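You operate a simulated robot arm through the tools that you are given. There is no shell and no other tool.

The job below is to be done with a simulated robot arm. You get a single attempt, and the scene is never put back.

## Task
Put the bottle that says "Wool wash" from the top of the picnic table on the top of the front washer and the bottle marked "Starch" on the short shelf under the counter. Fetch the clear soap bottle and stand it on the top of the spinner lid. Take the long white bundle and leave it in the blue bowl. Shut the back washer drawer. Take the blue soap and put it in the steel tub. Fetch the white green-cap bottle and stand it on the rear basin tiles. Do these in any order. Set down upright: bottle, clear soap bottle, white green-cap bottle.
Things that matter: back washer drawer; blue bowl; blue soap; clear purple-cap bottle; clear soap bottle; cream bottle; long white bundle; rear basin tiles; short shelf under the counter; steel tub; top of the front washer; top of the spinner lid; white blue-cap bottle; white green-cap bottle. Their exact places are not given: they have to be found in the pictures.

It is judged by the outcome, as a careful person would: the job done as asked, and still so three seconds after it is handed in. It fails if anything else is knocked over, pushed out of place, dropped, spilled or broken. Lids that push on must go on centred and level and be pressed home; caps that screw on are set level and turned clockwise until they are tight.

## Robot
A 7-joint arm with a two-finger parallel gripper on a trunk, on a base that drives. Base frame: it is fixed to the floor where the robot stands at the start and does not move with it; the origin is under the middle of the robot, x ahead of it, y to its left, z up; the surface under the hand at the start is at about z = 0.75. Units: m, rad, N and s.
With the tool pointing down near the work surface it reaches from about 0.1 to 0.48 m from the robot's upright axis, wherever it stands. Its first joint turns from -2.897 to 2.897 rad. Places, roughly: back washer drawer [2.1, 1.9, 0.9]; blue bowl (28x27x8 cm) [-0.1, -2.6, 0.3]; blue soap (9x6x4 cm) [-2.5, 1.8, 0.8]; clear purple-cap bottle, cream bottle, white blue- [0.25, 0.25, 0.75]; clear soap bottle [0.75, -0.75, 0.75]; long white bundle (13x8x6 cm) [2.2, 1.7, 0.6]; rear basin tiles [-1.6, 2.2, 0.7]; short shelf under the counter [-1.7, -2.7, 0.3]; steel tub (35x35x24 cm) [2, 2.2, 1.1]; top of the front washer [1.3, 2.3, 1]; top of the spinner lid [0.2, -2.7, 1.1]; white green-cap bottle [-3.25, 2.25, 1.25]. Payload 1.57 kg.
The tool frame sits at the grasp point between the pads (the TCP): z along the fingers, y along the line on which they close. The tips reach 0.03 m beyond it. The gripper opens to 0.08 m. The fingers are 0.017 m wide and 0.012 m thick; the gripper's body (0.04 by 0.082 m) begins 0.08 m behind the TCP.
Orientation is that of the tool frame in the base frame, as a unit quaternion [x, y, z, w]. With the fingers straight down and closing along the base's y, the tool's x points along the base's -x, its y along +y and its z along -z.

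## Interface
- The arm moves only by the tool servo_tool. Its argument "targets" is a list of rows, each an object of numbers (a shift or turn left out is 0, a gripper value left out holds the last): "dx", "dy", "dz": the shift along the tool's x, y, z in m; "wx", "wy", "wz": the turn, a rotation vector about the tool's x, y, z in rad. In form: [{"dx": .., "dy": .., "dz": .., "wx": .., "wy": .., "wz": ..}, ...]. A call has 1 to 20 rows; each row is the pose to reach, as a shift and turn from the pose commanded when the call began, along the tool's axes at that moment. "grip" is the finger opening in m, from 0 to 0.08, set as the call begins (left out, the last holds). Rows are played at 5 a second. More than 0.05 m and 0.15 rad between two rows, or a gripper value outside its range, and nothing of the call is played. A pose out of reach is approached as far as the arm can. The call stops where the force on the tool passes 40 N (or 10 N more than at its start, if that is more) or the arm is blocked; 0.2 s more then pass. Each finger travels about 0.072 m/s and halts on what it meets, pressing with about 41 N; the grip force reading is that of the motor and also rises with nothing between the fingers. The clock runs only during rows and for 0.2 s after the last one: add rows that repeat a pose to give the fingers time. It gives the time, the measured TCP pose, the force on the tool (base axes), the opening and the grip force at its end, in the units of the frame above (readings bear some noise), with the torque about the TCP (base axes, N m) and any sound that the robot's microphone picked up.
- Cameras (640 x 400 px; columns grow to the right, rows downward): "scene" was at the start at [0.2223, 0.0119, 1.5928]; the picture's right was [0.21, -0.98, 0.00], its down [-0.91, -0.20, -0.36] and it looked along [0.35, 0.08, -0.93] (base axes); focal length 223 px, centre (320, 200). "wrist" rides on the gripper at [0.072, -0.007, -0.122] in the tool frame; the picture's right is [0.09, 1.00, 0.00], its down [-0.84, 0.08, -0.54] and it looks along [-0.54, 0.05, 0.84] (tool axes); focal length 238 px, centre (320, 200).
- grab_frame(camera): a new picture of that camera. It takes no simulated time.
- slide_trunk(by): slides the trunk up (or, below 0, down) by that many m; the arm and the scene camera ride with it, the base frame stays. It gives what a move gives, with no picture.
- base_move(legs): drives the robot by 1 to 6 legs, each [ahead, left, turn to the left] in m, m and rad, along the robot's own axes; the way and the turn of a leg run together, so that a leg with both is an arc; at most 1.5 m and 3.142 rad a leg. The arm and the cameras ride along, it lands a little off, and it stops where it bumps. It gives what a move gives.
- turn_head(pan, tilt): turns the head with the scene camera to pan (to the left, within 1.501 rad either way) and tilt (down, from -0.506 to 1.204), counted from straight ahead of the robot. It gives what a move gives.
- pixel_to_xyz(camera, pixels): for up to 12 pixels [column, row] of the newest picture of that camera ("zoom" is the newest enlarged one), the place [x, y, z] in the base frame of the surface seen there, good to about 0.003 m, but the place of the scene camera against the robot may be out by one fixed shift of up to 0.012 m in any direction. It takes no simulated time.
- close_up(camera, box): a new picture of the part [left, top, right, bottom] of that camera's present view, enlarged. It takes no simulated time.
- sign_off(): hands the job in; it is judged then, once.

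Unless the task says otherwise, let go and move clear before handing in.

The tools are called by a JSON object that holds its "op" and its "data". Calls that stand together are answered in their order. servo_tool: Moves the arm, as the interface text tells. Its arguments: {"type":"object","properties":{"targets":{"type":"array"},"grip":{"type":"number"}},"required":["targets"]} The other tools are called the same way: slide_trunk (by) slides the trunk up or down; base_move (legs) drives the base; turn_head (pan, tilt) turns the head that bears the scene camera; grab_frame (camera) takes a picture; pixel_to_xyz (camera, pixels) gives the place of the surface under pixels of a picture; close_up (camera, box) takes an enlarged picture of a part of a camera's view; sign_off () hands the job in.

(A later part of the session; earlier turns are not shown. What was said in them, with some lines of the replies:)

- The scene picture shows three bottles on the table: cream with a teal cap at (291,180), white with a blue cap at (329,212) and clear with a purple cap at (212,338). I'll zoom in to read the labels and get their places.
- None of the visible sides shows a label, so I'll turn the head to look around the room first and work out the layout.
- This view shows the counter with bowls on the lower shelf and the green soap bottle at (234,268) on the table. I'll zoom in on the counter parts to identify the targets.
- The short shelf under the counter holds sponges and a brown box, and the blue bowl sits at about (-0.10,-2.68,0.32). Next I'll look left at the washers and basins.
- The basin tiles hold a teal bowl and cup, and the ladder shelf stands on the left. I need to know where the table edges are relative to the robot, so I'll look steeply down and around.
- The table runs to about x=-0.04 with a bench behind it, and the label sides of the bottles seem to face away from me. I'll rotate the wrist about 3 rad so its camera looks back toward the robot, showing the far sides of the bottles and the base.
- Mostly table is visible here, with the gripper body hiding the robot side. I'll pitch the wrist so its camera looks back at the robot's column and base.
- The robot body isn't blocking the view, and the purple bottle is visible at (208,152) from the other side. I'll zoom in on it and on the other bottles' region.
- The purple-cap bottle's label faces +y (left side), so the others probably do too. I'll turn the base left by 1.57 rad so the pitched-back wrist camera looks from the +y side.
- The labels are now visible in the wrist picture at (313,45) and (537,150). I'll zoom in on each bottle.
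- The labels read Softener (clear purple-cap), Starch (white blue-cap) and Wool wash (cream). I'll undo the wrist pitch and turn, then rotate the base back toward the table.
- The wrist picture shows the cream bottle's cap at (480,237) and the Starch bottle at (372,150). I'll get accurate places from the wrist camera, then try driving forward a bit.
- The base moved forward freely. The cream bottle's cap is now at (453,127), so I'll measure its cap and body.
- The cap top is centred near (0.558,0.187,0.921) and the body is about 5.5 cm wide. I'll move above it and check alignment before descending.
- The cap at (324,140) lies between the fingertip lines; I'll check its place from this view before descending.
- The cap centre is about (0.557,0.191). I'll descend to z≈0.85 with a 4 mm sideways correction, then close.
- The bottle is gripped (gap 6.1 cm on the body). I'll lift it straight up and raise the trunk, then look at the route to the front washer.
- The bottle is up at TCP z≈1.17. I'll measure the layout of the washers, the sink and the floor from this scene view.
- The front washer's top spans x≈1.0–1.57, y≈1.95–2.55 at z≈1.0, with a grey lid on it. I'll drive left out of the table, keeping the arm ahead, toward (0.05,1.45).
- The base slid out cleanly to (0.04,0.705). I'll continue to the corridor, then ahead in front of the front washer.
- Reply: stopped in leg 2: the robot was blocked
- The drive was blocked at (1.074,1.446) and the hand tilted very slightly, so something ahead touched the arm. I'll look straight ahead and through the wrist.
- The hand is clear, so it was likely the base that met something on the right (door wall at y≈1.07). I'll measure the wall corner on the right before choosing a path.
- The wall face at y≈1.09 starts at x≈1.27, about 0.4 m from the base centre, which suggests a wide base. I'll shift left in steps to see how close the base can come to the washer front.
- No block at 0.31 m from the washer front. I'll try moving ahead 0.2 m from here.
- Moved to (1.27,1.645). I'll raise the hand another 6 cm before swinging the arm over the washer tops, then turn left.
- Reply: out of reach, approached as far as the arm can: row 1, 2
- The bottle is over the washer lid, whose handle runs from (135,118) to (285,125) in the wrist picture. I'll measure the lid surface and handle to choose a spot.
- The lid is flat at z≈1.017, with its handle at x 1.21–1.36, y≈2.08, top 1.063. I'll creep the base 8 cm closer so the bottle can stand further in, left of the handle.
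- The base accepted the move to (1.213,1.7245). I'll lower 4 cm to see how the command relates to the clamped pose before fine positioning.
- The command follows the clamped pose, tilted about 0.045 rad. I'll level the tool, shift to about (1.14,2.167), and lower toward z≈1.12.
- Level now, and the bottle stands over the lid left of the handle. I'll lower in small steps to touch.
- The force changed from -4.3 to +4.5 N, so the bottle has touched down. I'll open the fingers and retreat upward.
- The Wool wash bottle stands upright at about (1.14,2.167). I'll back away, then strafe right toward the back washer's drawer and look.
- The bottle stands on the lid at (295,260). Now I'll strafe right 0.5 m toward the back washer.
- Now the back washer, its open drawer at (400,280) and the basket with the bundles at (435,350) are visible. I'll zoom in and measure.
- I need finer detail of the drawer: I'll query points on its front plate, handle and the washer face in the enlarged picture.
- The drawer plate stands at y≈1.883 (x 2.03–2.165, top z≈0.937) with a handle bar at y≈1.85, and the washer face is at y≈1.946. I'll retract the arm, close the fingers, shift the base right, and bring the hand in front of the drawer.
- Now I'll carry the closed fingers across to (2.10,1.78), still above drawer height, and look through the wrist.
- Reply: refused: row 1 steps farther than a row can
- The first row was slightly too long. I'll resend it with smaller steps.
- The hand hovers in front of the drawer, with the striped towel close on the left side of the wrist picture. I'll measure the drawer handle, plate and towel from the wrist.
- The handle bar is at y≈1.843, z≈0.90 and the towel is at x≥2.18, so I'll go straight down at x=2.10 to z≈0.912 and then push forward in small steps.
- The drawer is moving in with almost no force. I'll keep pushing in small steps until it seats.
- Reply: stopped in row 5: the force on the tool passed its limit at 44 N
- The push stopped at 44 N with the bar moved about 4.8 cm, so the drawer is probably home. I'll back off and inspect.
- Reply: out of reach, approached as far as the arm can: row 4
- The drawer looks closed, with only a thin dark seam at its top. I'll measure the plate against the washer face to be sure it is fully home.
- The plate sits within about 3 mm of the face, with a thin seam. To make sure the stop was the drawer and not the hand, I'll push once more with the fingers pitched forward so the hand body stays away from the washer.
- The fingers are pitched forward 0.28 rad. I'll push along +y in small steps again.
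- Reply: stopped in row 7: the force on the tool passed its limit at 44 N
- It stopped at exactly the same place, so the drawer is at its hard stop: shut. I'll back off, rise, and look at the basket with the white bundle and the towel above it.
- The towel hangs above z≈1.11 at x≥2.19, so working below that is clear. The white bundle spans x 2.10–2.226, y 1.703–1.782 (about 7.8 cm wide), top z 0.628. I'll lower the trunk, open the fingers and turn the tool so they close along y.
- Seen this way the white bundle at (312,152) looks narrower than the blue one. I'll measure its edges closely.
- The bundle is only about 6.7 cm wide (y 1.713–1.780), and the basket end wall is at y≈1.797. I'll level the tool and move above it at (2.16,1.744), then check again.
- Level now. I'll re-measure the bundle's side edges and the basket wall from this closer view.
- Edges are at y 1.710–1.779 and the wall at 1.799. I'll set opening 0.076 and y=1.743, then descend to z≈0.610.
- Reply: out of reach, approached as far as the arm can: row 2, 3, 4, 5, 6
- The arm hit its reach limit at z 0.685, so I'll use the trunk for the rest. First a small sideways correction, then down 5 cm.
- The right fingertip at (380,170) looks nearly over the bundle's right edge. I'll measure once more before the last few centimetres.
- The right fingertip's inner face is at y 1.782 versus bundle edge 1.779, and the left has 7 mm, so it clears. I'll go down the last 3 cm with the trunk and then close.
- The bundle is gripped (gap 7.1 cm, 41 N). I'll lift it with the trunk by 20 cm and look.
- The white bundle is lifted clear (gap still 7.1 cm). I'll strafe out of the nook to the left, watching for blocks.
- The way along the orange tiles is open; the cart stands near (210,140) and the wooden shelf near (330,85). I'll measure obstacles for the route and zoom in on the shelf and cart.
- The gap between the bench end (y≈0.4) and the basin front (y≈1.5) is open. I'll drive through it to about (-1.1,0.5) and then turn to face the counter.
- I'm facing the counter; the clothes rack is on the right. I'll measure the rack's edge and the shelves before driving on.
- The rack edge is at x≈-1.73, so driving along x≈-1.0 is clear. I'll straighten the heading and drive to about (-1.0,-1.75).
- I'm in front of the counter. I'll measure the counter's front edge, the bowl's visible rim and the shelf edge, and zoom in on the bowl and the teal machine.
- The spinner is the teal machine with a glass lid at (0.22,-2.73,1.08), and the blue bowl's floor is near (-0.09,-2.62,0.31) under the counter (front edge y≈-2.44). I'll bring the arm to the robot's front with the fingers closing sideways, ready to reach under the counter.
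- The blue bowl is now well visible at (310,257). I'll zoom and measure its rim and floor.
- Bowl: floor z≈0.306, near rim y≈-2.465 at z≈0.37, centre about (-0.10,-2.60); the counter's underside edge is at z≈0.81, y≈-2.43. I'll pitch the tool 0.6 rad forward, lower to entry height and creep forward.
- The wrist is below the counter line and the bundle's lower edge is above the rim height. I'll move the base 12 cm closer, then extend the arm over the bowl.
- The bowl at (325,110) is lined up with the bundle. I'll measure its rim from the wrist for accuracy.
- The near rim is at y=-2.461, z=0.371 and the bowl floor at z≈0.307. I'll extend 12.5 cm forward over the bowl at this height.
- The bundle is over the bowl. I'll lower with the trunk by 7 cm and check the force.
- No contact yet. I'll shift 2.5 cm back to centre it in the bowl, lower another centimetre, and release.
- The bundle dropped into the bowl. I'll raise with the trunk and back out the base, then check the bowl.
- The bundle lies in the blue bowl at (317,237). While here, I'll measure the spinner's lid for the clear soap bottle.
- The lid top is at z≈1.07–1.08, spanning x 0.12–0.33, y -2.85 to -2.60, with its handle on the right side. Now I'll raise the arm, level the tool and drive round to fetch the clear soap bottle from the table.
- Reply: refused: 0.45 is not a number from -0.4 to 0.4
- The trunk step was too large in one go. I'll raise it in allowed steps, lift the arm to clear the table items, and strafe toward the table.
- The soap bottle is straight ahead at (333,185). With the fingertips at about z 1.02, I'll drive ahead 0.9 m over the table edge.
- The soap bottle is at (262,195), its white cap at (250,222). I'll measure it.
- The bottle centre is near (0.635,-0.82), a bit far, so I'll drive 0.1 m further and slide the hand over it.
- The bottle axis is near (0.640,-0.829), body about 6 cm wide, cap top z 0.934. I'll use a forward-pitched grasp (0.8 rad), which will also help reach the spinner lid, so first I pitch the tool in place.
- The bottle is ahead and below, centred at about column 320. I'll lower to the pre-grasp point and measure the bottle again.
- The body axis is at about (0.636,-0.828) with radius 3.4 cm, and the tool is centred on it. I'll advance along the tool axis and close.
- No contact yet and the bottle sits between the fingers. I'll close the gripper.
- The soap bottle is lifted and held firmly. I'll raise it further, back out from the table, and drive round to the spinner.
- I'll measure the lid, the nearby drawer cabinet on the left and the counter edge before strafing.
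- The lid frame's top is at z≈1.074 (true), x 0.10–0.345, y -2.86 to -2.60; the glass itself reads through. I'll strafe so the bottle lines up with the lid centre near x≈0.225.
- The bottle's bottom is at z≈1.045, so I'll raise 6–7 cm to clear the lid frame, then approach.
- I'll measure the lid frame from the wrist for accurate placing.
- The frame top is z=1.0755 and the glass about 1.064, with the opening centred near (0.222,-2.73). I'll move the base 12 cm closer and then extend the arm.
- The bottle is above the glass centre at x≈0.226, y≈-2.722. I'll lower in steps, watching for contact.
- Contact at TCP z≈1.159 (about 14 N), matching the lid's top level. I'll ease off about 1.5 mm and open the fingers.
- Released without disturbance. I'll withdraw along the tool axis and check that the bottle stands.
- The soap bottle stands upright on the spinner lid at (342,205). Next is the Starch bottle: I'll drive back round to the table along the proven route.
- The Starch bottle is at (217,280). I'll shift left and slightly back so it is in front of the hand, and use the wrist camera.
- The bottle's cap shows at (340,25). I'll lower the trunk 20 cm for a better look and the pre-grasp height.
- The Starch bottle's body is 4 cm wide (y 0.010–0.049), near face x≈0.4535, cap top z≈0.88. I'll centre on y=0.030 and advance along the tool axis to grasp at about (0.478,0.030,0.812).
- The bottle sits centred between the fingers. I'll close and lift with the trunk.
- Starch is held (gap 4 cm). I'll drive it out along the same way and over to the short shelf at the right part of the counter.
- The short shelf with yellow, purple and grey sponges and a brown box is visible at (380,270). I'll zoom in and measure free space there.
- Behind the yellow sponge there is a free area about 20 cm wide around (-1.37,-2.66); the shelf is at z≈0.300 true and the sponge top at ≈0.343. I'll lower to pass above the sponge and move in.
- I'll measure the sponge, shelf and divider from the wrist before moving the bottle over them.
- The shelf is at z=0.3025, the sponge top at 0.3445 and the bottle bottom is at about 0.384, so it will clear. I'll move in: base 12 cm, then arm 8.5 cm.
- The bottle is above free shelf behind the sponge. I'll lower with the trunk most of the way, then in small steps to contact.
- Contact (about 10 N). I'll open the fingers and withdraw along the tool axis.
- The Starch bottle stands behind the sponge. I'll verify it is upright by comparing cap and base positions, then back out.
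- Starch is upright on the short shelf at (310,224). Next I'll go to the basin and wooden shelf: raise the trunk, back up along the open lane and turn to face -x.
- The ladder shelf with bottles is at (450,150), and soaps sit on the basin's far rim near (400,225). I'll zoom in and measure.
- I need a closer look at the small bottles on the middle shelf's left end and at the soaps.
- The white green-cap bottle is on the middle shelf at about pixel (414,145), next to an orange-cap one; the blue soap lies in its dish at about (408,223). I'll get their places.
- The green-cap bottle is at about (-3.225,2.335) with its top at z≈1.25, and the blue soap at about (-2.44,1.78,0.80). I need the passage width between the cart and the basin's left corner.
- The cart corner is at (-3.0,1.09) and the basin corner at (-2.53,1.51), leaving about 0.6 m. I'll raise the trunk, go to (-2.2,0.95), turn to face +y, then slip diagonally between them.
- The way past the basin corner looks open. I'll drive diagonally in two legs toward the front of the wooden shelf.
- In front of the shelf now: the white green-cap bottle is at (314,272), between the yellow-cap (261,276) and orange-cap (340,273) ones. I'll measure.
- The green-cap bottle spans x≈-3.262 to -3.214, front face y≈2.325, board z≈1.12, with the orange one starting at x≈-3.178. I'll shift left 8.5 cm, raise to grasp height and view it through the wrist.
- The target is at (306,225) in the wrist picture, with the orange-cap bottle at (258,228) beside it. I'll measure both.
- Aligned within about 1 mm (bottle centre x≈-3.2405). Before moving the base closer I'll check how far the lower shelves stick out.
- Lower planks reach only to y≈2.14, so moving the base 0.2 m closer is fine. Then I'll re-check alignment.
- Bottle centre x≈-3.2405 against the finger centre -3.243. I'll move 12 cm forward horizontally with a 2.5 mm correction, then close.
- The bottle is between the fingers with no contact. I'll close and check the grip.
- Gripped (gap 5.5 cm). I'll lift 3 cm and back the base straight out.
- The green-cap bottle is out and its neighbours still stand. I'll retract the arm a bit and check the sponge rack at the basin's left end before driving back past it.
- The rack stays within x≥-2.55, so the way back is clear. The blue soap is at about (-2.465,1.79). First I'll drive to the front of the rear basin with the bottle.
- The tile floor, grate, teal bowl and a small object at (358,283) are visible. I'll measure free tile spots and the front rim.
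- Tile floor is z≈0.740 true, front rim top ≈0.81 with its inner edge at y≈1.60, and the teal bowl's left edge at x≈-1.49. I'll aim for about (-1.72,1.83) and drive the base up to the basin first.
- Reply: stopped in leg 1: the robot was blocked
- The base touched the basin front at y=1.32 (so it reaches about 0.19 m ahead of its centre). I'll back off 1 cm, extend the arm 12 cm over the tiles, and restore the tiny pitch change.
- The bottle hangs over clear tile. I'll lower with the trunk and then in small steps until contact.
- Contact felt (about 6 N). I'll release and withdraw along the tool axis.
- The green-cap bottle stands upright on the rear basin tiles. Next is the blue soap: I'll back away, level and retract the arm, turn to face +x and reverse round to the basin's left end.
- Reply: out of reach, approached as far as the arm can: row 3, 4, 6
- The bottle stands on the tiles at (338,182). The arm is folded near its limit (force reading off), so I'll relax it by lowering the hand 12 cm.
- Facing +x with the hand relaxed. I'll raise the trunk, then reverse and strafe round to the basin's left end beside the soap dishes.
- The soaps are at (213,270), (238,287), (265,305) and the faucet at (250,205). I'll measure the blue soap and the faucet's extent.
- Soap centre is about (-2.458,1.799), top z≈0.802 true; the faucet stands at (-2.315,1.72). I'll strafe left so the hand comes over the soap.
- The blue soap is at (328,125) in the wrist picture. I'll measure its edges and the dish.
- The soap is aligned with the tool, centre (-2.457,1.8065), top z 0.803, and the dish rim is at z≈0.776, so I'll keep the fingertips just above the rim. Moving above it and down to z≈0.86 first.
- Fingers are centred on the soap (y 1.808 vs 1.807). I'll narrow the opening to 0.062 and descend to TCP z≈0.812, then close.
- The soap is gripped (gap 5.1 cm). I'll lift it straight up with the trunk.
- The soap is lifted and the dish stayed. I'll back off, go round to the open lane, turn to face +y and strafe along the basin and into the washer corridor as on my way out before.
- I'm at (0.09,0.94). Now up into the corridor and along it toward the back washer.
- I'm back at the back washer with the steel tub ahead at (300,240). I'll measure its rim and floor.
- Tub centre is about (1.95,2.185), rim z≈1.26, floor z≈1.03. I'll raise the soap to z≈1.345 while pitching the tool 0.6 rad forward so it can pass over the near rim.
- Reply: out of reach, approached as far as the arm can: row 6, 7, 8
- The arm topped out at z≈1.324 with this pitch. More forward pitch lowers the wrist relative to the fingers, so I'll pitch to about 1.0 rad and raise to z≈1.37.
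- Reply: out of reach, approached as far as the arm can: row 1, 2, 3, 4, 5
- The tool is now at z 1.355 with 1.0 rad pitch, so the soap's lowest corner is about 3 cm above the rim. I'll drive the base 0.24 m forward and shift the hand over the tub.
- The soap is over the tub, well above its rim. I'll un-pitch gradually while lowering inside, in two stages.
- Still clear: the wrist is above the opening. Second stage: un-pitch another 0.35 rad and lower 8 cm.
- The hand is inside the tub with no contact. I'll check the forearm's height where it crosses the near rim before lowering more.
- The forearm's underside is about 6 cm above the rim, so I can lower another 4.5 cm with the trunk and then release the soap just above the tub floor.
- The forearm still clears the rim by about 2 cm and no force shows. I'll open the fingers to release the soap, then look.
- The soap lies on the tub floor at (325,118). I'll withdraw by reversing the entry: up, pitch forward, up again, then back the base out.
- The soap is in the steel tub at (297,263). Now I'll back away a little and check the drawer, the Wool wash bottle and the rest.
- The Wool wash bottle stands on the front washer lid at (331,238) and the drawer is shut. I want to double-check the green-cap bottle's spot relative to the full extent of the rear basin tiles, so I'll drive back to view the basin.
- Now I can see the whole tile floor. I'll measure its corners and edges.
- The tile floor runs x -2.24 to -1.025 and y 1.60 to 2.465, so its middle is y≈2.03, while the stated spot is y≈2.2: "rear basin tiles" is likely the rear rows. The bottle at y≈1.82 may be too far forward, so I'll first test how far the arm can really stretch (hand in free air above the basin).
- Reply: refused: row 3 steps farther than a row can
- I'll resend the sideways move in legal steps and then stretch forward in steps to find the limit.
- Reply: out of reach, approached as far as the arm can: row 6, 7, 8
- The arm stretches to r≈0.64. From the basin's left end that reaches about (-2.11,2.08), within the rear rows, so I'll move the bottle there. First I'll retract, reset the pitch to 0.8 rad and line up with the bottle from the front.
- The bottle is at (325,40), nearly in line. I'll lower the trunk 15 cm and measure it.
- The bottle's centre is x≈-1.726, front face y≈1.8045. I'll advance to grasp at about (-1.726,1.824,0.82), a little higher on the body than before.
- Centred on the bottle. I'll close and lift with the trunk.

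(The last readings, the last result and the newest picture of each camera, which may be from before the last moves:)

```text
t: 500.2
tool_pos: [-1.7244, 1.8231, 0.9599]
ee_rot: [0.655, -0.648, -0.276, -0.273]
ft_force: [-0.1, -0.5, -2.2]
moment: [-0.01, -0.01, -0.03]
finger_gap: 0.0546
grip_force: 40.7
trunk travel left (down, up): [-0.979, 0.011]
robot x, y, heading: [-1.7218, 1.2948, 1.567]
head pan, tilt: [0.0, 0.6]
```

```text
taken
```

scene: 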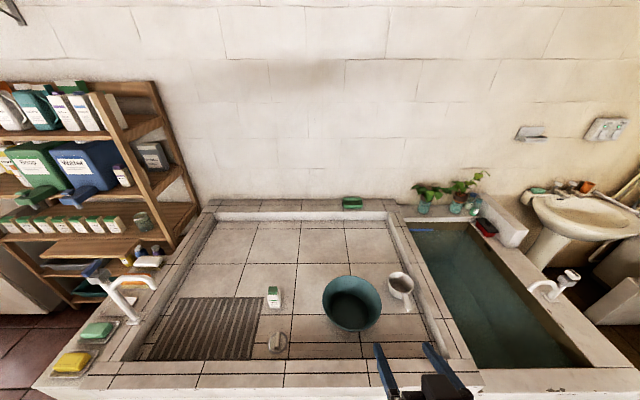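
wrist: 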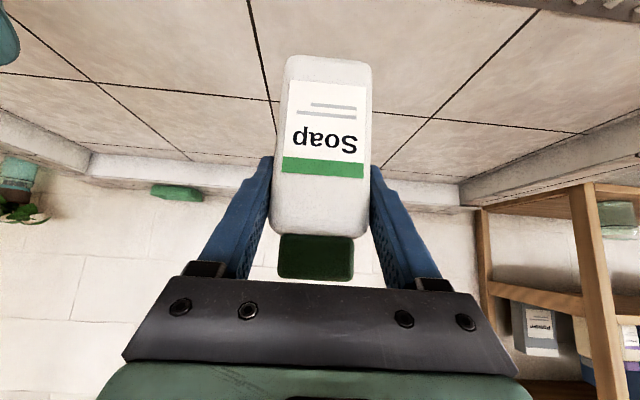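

Gripped and lifted. I'll back out, retract and raise the arm a little, turn to face +x, and reverse round to the basin's left end, keeping clear of the faucet.

{"op": "base_move", "data": {"legs": [[-0.35, 0, 0]]}}

{"op": "servo_tool", "data": {"targets": [{"dx": 0.0047, "dz": -0.041}, {"dx": 0.0094, "dz": -0.0815}, {"dx": 0.0141, "dz": -0.122}, {"dx": 0.0188, "dz": -0.163}]}}

{"op": "base_move", "data": {"legs": [[0, 0, -1.567], [-0.45, 0, 0], [-0.59, 0.36, 0], [-0.22, 0.3, 0]]}}

{"op": "turn_head", "data": {"pan": 0.5, "tilt": 0.8}}

{"op": "grab_frame", "data": {"camera": "scene"}}

```text
t: 502.4
tool_pos: [-1.7256, 1.4709, 0.9594]
ee_rot: [0.657, -0.646, -0.277, -0.273]
ft_force: [0.0, -0.4, -1.4]
moment: [0.01, 0.01, 0.0]
finger_gap: 0.0544
grip_force: 41.1
trunk travel left (down, up): [-0.979, 0.011]
robot x, y, heading: [-1.7263, 0.9419, 1.571]
head pan, tilt: [0.0, 0.6]
```

```text
t: 503.4
tool_pos: [-1.726, 1.3388, 1.06]
ee_rot: [0.656, -0.647, -0.277, -0.274]
ft_force: [0.8, 0.3, -1.4]
moment: [0.0, 0.03, 0.02]
finger_gap: 0.0547
grip_force: 41.5
trunk travel left (down, up): [-0.979, 0.011]
robot x, y, heading: [-1.7234, 0.9471, 1.573]
head pan, tilt: [0.0, 0.6]
```

```text
t: 515.3
tool_pos: [-2.598, 1.5969, 1.0594]
ee_rot: [-0.015, 0.921, 0.006, 0.389]
ft_force: [0.8, 0.0, -2.0]
moment: [0.0, -0.01, -0.04]
finger_gap: 0.0547
grip_force: 41.1
trunk travel left (down, up): [-0.979, 0.011]
robot x, y, heading: [-2.9982, 1.5898, 0.013]
head pan, tilt: [0.0, 0.6]
```

```text
t: 516.3
tool_pos: [-2.5988, 1.5965, 1.0593]
ee_rot: [-0.015, 0.921, 0.006, 0.389]
ft_force: [-0.1, -1.0, -1.8]
moment: [0.02, 0.02, 0.02]
finger_gap: 0.0546
grip_force: 40.5
trunk travel left (down, up): [-0.979, 0.011]
robot x, y, heading: [-2.9925, 1.5859, 0.014]
head pan, tilt: [0.499, 0.799]
```

```text
taken
```

scene: 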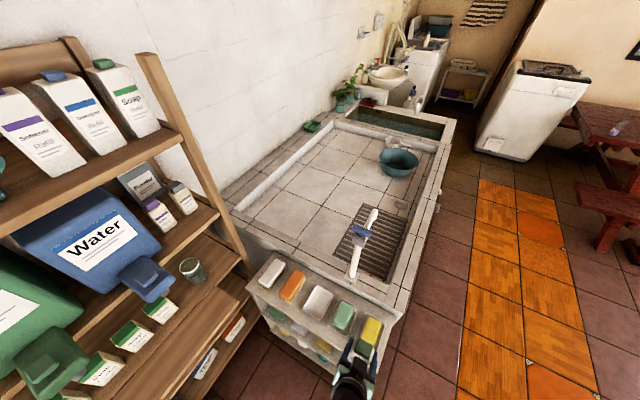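

I'll measure the ladder's right post, the blue tap and the left rim to plan the reach.

{"op": "pixel_to_xyz", "data": {"camera": "scene", "pixels": [[180, 110], [205, 165], [240, 245], [255, 290], [150, 290], [60, 360], [235, 300], [245, 270], [262, 272], [300, 230], [270, 205], [300, 268]]}}

{"op": "close_up", "data": {"camera": "scene", "box": [120, 180, 420, 380]}}

```text
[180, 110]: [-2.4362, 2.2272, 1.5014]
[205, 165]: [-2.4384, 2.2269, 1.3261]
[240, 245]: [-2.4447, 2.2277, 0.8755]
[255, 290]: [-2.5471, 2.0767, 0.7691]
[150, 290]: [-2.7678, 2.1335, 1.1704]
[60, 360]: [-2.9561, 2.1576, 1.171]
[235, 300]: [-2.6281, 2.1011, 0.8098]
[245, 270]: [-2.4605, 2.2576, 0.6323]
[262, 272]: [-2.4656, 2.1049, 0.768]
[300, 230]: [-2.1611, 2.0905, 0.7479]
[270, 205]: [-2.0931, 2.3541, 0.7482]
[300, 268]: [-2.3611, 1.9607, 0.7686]
```

```text
2.00 times, centred on (270, 280) of scene
```

zoom: 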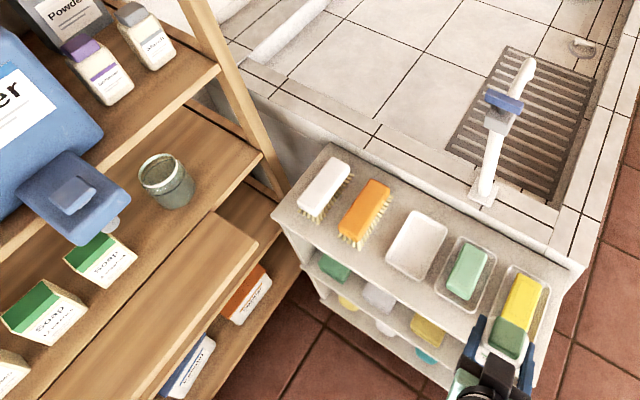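

The post is at (-2.44,2.227), the blue tap at (-2.77,2.13,1.17) and the plank front at y≈2.10. From (-2.735,1.88) with heading ≈0.29 the arm line stays clear of all of them and of the faucet. I'll go there in short legs.

{"op": "base_move", "data": {"legs": [[0, 0.29, 0], [0, 0, 0.276]]}}

{"op": "base_move", "data": {"legs": [[0.23, -0.07, 0]]}}

{"op": "grab_frame", "data": {"camera": "scene"}}

{"op": "grab_frame", "data": {"camera": "wrist"}}

```text
t: 519.2
tool_pos: [-2.6218, 1.9926, 1.0592]
ee_rot: [-0.142, 0.91, 0.06, 0.384]
ft_force: [0.0, 0.1, -2.9]
moment: [0.0, -0.01, 0.02]
finger_gap: 0.0545
grip_force: 41.2
trunk travel left (down, up): [-0.979, 0.011]
robot x, y, heading: [-2.9986, 1.8752, 0.295]
head pan, tilt: [0.499, 0.799]
```

```text
t: 521.0
tool_pos: [-2.3825, 1.9932, 1.0595]
ee_rot: [-0.142, 0.91, 0.06, 0.384]
ft_force: [-0.5, 0.5, -2.3]
moment: [0.05, -0.01, -0.02]
finger_gap: 0.0548
grip_force: 40.9
trunk travel left (down, up): [-0.979, 0.011]
robot x, y, heading: [-2.7632, 1.8736, 0.292]
head pan, tilt: [0.499, 0.799]
```

```text
taken
```

scene: 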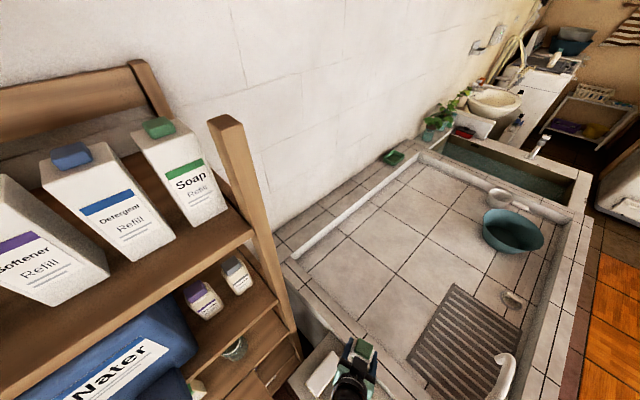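

```text
taken
```

wrist: 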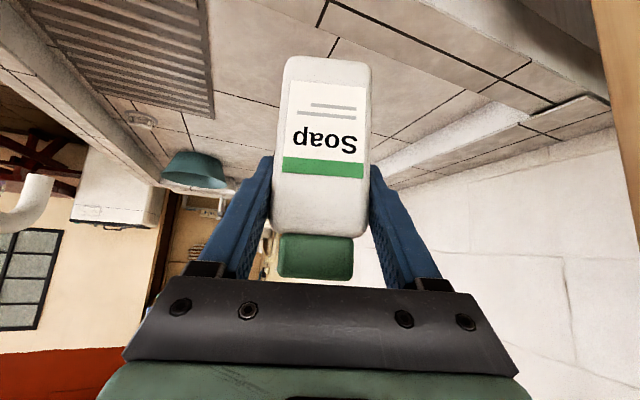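

Good, the line ahead is clear. I'll creep 2.5 cm closer, then stretch the arm out over the tiles (bottle bottom still ≈0.95).

{"op": "base_move", "data": {"legs": [[0.025, 0, 0]]}}

{"op": "servo_tool", "data": {"targets": [{"dx": -0.0236, "dz": 0.0319}, {"dx": -0.0471, "dz": 0.0637}, {"dx": -0.0707, "dz": 0.0956}, {"dx": -0.0943, "dz": 0.1275}, {"dx": -0.1178, "dz": 0.1593}, {"dx": -0.1414, "dz": 0.1912}, {"dx": -0.1414, "dz": 0.1912}]}}

{"op": "grab_frame", "data": {"camera": "scene"}}

{"op": "grab_frame", "data": {"camera": "wrist"}}

```text
t: 521.8
tool_pos: [-2.361, 1.9983, 1.0604]
ee_rot: [-0.142, 0.91, 0.06, 0.385]
ft_force: [0.2, -0.6, -1.2]
moment: [-0.02, -0.01, -0.03]
finger_gap: 0.0546
grip_force: 41.2
trunk travel left (down, up): [-0.979, 0.011]
robot x, y, heading: [-2.7371, 1.8836, 0.294]
head pan, tilt: [0.499, 0.799]
```

```text
t: 523.4
tool_pos: [-2.134, 2.0702, 1.0276]
ee_rot: [-0.141, 0.91, 0.06, 0.385]
ft_force: [-0.8, -0.9, -2.0]
moment: [0.01, 0.01, -0.02]
finger_gap: 0.0547
grip_force: 40.5
trunk travel left (down, up): [-0.979, 0.011]
robot x, y, heading: [-2.7364, 1.8824, 0.296]
head pan, tilt: [0.499, 0.799]
```

```text
taken
```

scene: 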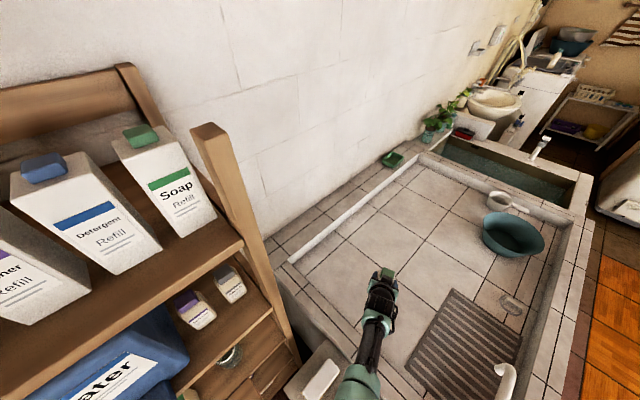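

```text
taken
```

wrist: 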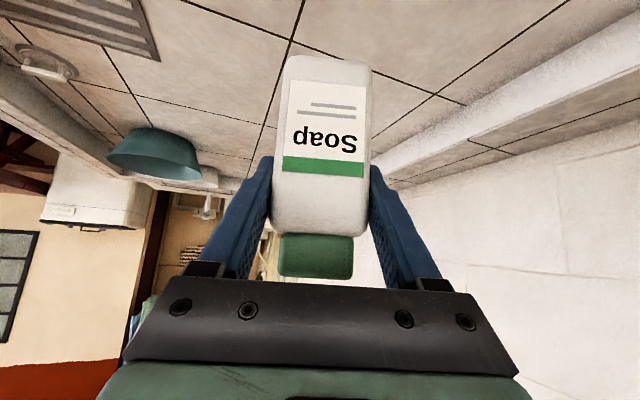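

The bottle is over the rear tiles at (-2.134,2.070). I'll lower with the trunk in stages, watching for any contact of the arm with the rim or brushes.

{"op": "slide_trunk", "data": {"by": -0.13}}

{"op": "grab_frame", "data": {"camera": "scene"}}

{"op": "pixel_to_xyz", "data": {"camera": "scene", "pixels": [[375, 340], [365, 365], [355, 390], [320, 385], [385, 300], [340, 390], [400, 350], [330, 330]]}}

{"op": "close_up", "data": {"camera": "scene", "box": [260, 230, 480, 400]}}

```text
t: 525.0
tool_pos: [-2.1341, 2.0707, 0.896]
ee_rot: [-0.141, 0.911, 0.06, 0.383]
ft_force: [0.5, 0.7, -2.0]
moment: [-0.02, 0.03, 0.02]
finger_gap: 0.0548
grip_force: 40.9
trunk travel left (down, up): [-0.849, 0.141]
robot x, y, heading: [-2.7349, 1.8832, 0.295]
head pan, tilt: [0.499, 0.799]
```

```text
taken
```

scene: 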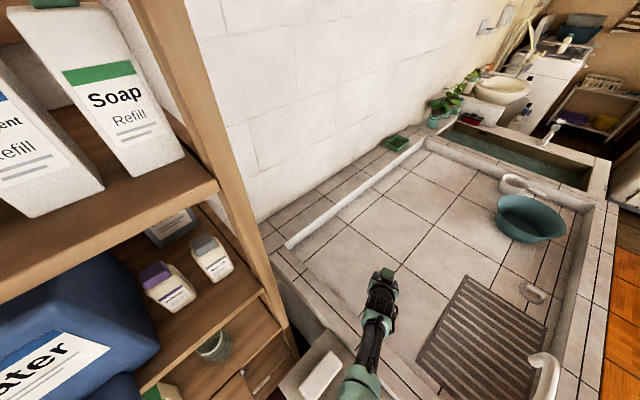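

```text
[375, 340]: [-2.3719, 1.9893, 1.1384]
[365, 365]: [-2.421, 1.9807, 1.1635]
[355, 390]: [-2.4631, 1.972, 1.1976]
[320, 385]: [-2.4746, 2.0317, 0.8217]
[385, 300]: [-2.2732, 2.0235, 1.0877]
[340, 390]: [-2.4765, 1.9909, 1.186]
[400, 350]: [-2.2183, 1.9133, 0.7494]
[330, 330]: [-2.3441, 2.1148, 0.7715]
```

```text
2.35 times, centred on (370, 315) of scene
```

zoom: 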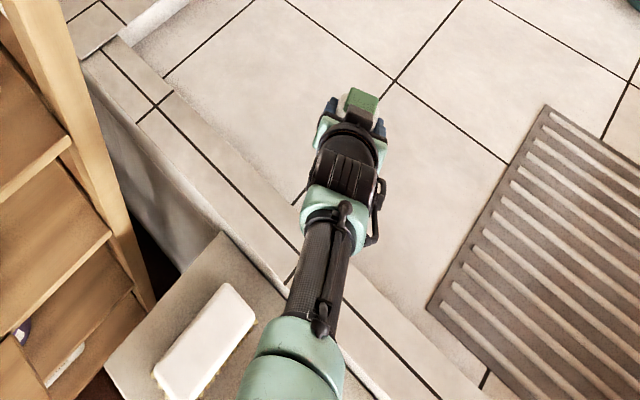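

The forearm is well above the rim (≈0.25 m). I'll lower the rest: trunk first, then small steps to contact.

{"op": "slide_trunk", "data": {"by": -0.067}}

{"op": "servo_tool", "data": {"targets": [{"dx": 0.0014, "dz": 0.0014}, {"dx": 0.0029, "dz": 0.0028}, {"dx": 0.0029, "dz": 0.0028}]}}

```text
t: 526.0
tool_pos: [-2.1334, 2.0703, 0.8291]
ee_rot: [-0.142, 0.911, 0.06, 0.383]
ft_force: [-0.5, -1.1, -2.3]
moment: [0.04, 0.0, -0.01]
finger_gap: 0.0548
grip_force: 41.3
trunk travel left (down, up): [-0.782, 0.208]
robot x, y, heading: [-2.7366, 1.8846, 0.299]
head pan, tilt: [0.499, 0.799]
```

```text
t: 526.8
tool_pos: [-2.1339, 2.0708, 0.8265]
ee_rot: [-0.141, 0.91, 0.06, 0.384]
ft_force: [-1.0, 0.0, -1.7]
moment: [-0.02, 0.02, 0.04]
finger_gap: 0.0548
grip_force: 41.0
trunk travel left (down, up): [-0.782, 0.208]
robot x, y, heading: [-2.7386, 1.8808, 0.297]
head pan, tilt: [0.499, 0.799]
```

{"op": "servo_tool", "data": {"targets": [{"dx": 0.0014, "dz": 0.0014}, {"dx": 0.0029, "dz": 0.0028}, {"dx": 0.0029, "dz": 0.0028}]}}

{"op": "servo_tool", "data": {"targets": [{"dx": 0.0011, "dz": 0.001}, {"dx": 0.0018, "dz": 0.0017}, {"dx": 0.0018, "dz": 0.0017}]}}

```text
t: 527.6
tool_pos: [-2.1334, 2.0722, 0.821]
ee_rot: [-0.142, 0.911, 0.06, 0.383]
ft_force: [0.0, 0.0, -1.1]
moment: [0.02, 0.01, 0.01]
finger_gap: 0.0544
grip_force: 41.1
trunk travel left (down, up): [-0.782, 0.208]
robot x, y, heading: [-2.7371, 1.8838, 0.292]
head pan, tilt: [0.499, 0.799]
```

```text
t: 528.4
tool_pos: [-2.1333, 2.0727, 0.8212]
ee_rot: [-0.141, 0.909, 0.06, 0.387]
ft_force: [-2.1, -1.6, 10.4]
moment: [-0.15, 0.37, 0.01]
finger_gap: 0.0545
grip_force: 40.3
trunk travel left (down, up): [-0.782, 0.208]
robot x, y, heading: [-2.7352, 1.8833, 0.295]
head pan, tilt: [0.499, 0.799]
```

Contact at z≈0.821 (about 12 N). I'll release and withdraw along the tool axis.

{"op": "servo_tool", "data": {"targets": [{"dx": 0}, {"dx": 0}, {"dx": 0}, {"dx": 0}], "grip": 0.08}}

{"op": "servo_tool", "data": {"targets": [{"dz": -0.03}, {"dz": -0.06}, {"dz": -0.1}, {"dz": -0.14}]}}

{"op": "grab_frame", "data": {"camera": "wrist"}}

{"op": "grab_frame", "data": {"camera": "scene"}}

```text
t: 529.4
tool_pos: [-2.1349, 2.0721, 0.819]
ee_rot: [-0.141, 0.91, 0.06, 0.385]
ft_force: [0.3, -0.3, -0.4]
moment: [0.01, 0.04, -0.01]
finger_gap: 0.08
grip_force: 0.1
trunk travel left (down, up): [-0.782, 0.208]
robot x, y, heading: [-2.7327, 1.8815, 0.294]
head pan, tilt: [0.499, 0.799]
```

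```text
t: 530.4
tool_pos: [-2.2304, 2.0407, 0.9151]
ee_rot: [-0.142, 0.911, 0.06, 0.384]
ft_force: [0.1, -0.1, 0.5]
moment: [-0.04, 0.03, -0.02]
finger_gap: 0.0799
grip_force: 0.1
trunk travel left (down, up): [-0.782, 0.208]
robot x, y, heading: [-2.7342, 1.8837, 0.293]
head pan, tilt: [0.499, 0.799]
```

```text
taken
```

wrist: 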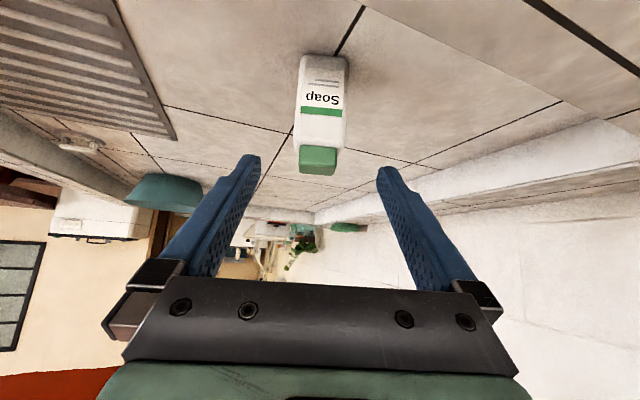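

```text
taken
```

scene: 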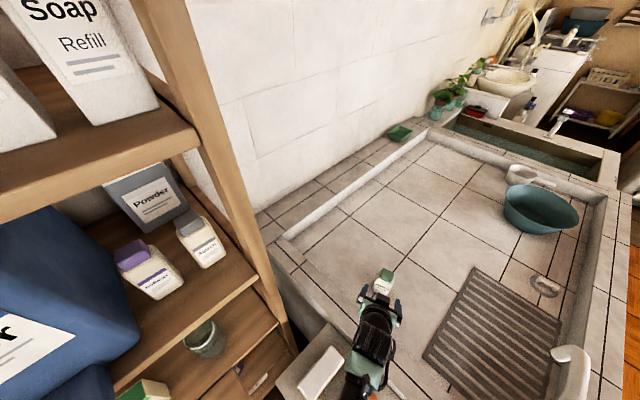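

The green-cap bottle now stands upright on the rear tiles at about (-2.13,2.07). I'll raise the arm and back the base away from the shelf.

{"op": "slide_trunk", "data": {"by": 0.19}}

{"op": "base_move", "data": {"legs": [[-0.25, 0.06, 0], [0, 0, -0.29], [0.0, -0.3, 0]]}}

{"op": "turn_head", "data": {"pan": 0.4, "tilt": 0.7}}

{"op": "grab_frame", "data": {"camera": "scene"}}

{"op": "close_up", "data": {"camera": "scene", "box": [220, 120, 440, 300]}}

```text
t: 532.5
tool_pos: [-2.2284, 2.0414, 1.1055]
ee_rot: [-0.142, 0.91, 0.06, 0.384]
ft_force: [-0.1, -0.6, 0.1]
moment: [0.0, -0.02, 0.02]
finger_gap: 0.0801
grip_force: 0.1
trunk travel left (down, up): [-0.972, 0.018]
robot x, y, heading: [-2.7356, 1.8851, 0.295]
head pan, tilt: [0.499, 0.799]
```

```text
t: 537.0
tool_pos: [-2.4629, 1.5752, 1.1075]
ee_rot: [-0.009, 0.921, 0.003, 0.388]
ft_force: [0.0, 0.1, 0.6]
moment: [-0.02, 0.0, 0.01]
finger_gap: 0.08
grip_force: 0.1
trunk travel left (down, up): [-0.972, 0.018]
robot x, y, heading: [-2.9957, 1.5706, 0.003]
head pan, tilt: [0.499, 0.799]
```

```text
t: 537.6
tool_pos: [-2.4642, 1.5728, 1.106]
ee_rot: [-0.008, 0.921, 0.004, 0.39]
ft_force: [-0.5, 1.0, -0.8]
moment: [-0.01, 0.02, -0.01]
finger_gap: 0.0799
grip_force: 0.0
trunk travel left (down, up): [-0.972, 0.018]
robot x, y, heading: [-3.0004, 1.5707, 0.003]
head pan, tilt: [0.4, 0.7]
```

```text
taken
```

scene: 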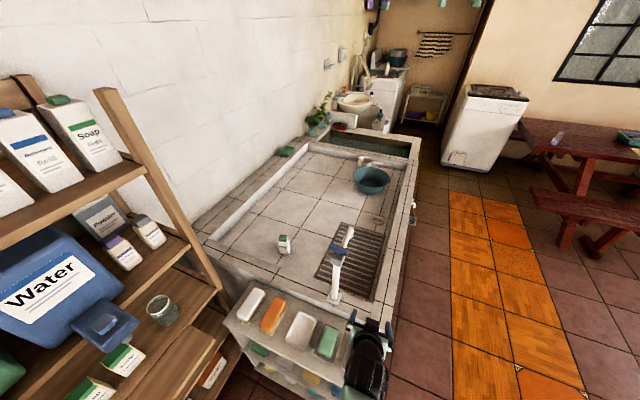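

```text
2.22 times, centred on (330, 210) of scene
```

zoom: 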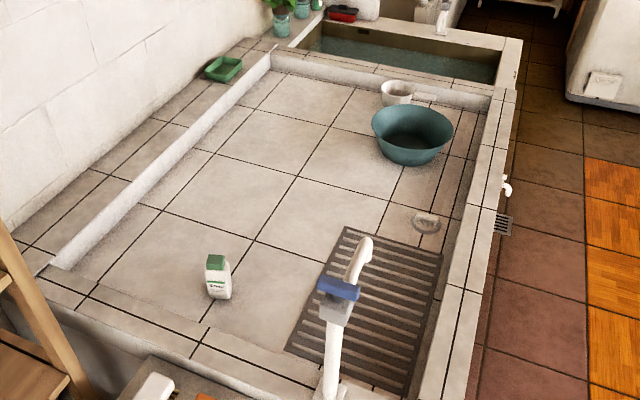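

All the tasks are done:
- **Wool wash:** on the front washer lid.
- **Starch:** on the short shelf under the counter.
- **Clear soap bottle:** on the spinner lid.
- **Long white bundle:** in the blue bowl.
- **Back washer drawer:** shut.
- **Blue soap:** in the steel tub.
- **White green-cap bottle:** upright on the rear basin tiles at (284,245).

The gripper is open and clear of everything, so I'm handing in.

{"op": "sign_off", "data": {}}

```text
The job is handed in.
```

I finished all seven parts of the job and handed it in. The result of the judging hasn't come back.

| Item | Where it is now |
|---|---|
| "Wool wash" (cream bottle) | Upright on the front washer's lid, left of its handle |
| "Starch" (white blue-cap bottle) | Upright on the short shelf under the counter, behind the yellow sponge |
| Clear soap bottle | Upright in the middle of the spinner lid |
| Long white bundle | In the blue bowl |
| Back washer drawer | Shut; it stopped at the same point on two separate pushes |
| Blue soap | On the floor of the steel tub; I let go about 6 cm above it because the forearm was close to the rim |
| White green-cap bottle | Upright on the rear basin tiles |

**Green-cap bottle position:** I first set it nearer the front of the basin. The tile floor's middle is at about y = 2.03, but the place you gave was y = 2.2, so I took "rear basin tiles" to mean the rear rows and moved it back. It now stands at about (-2.13, 2.07), roughly 10 cm from the left edge of the tiles. That is about as far in as the arm could reach. If the intended spot is a narrower patch around the centre, this is the placement most likely to fall short.

I saw nothing else knocked over or moved in the pictures I took, and the gripper was open and clear when I handed in.
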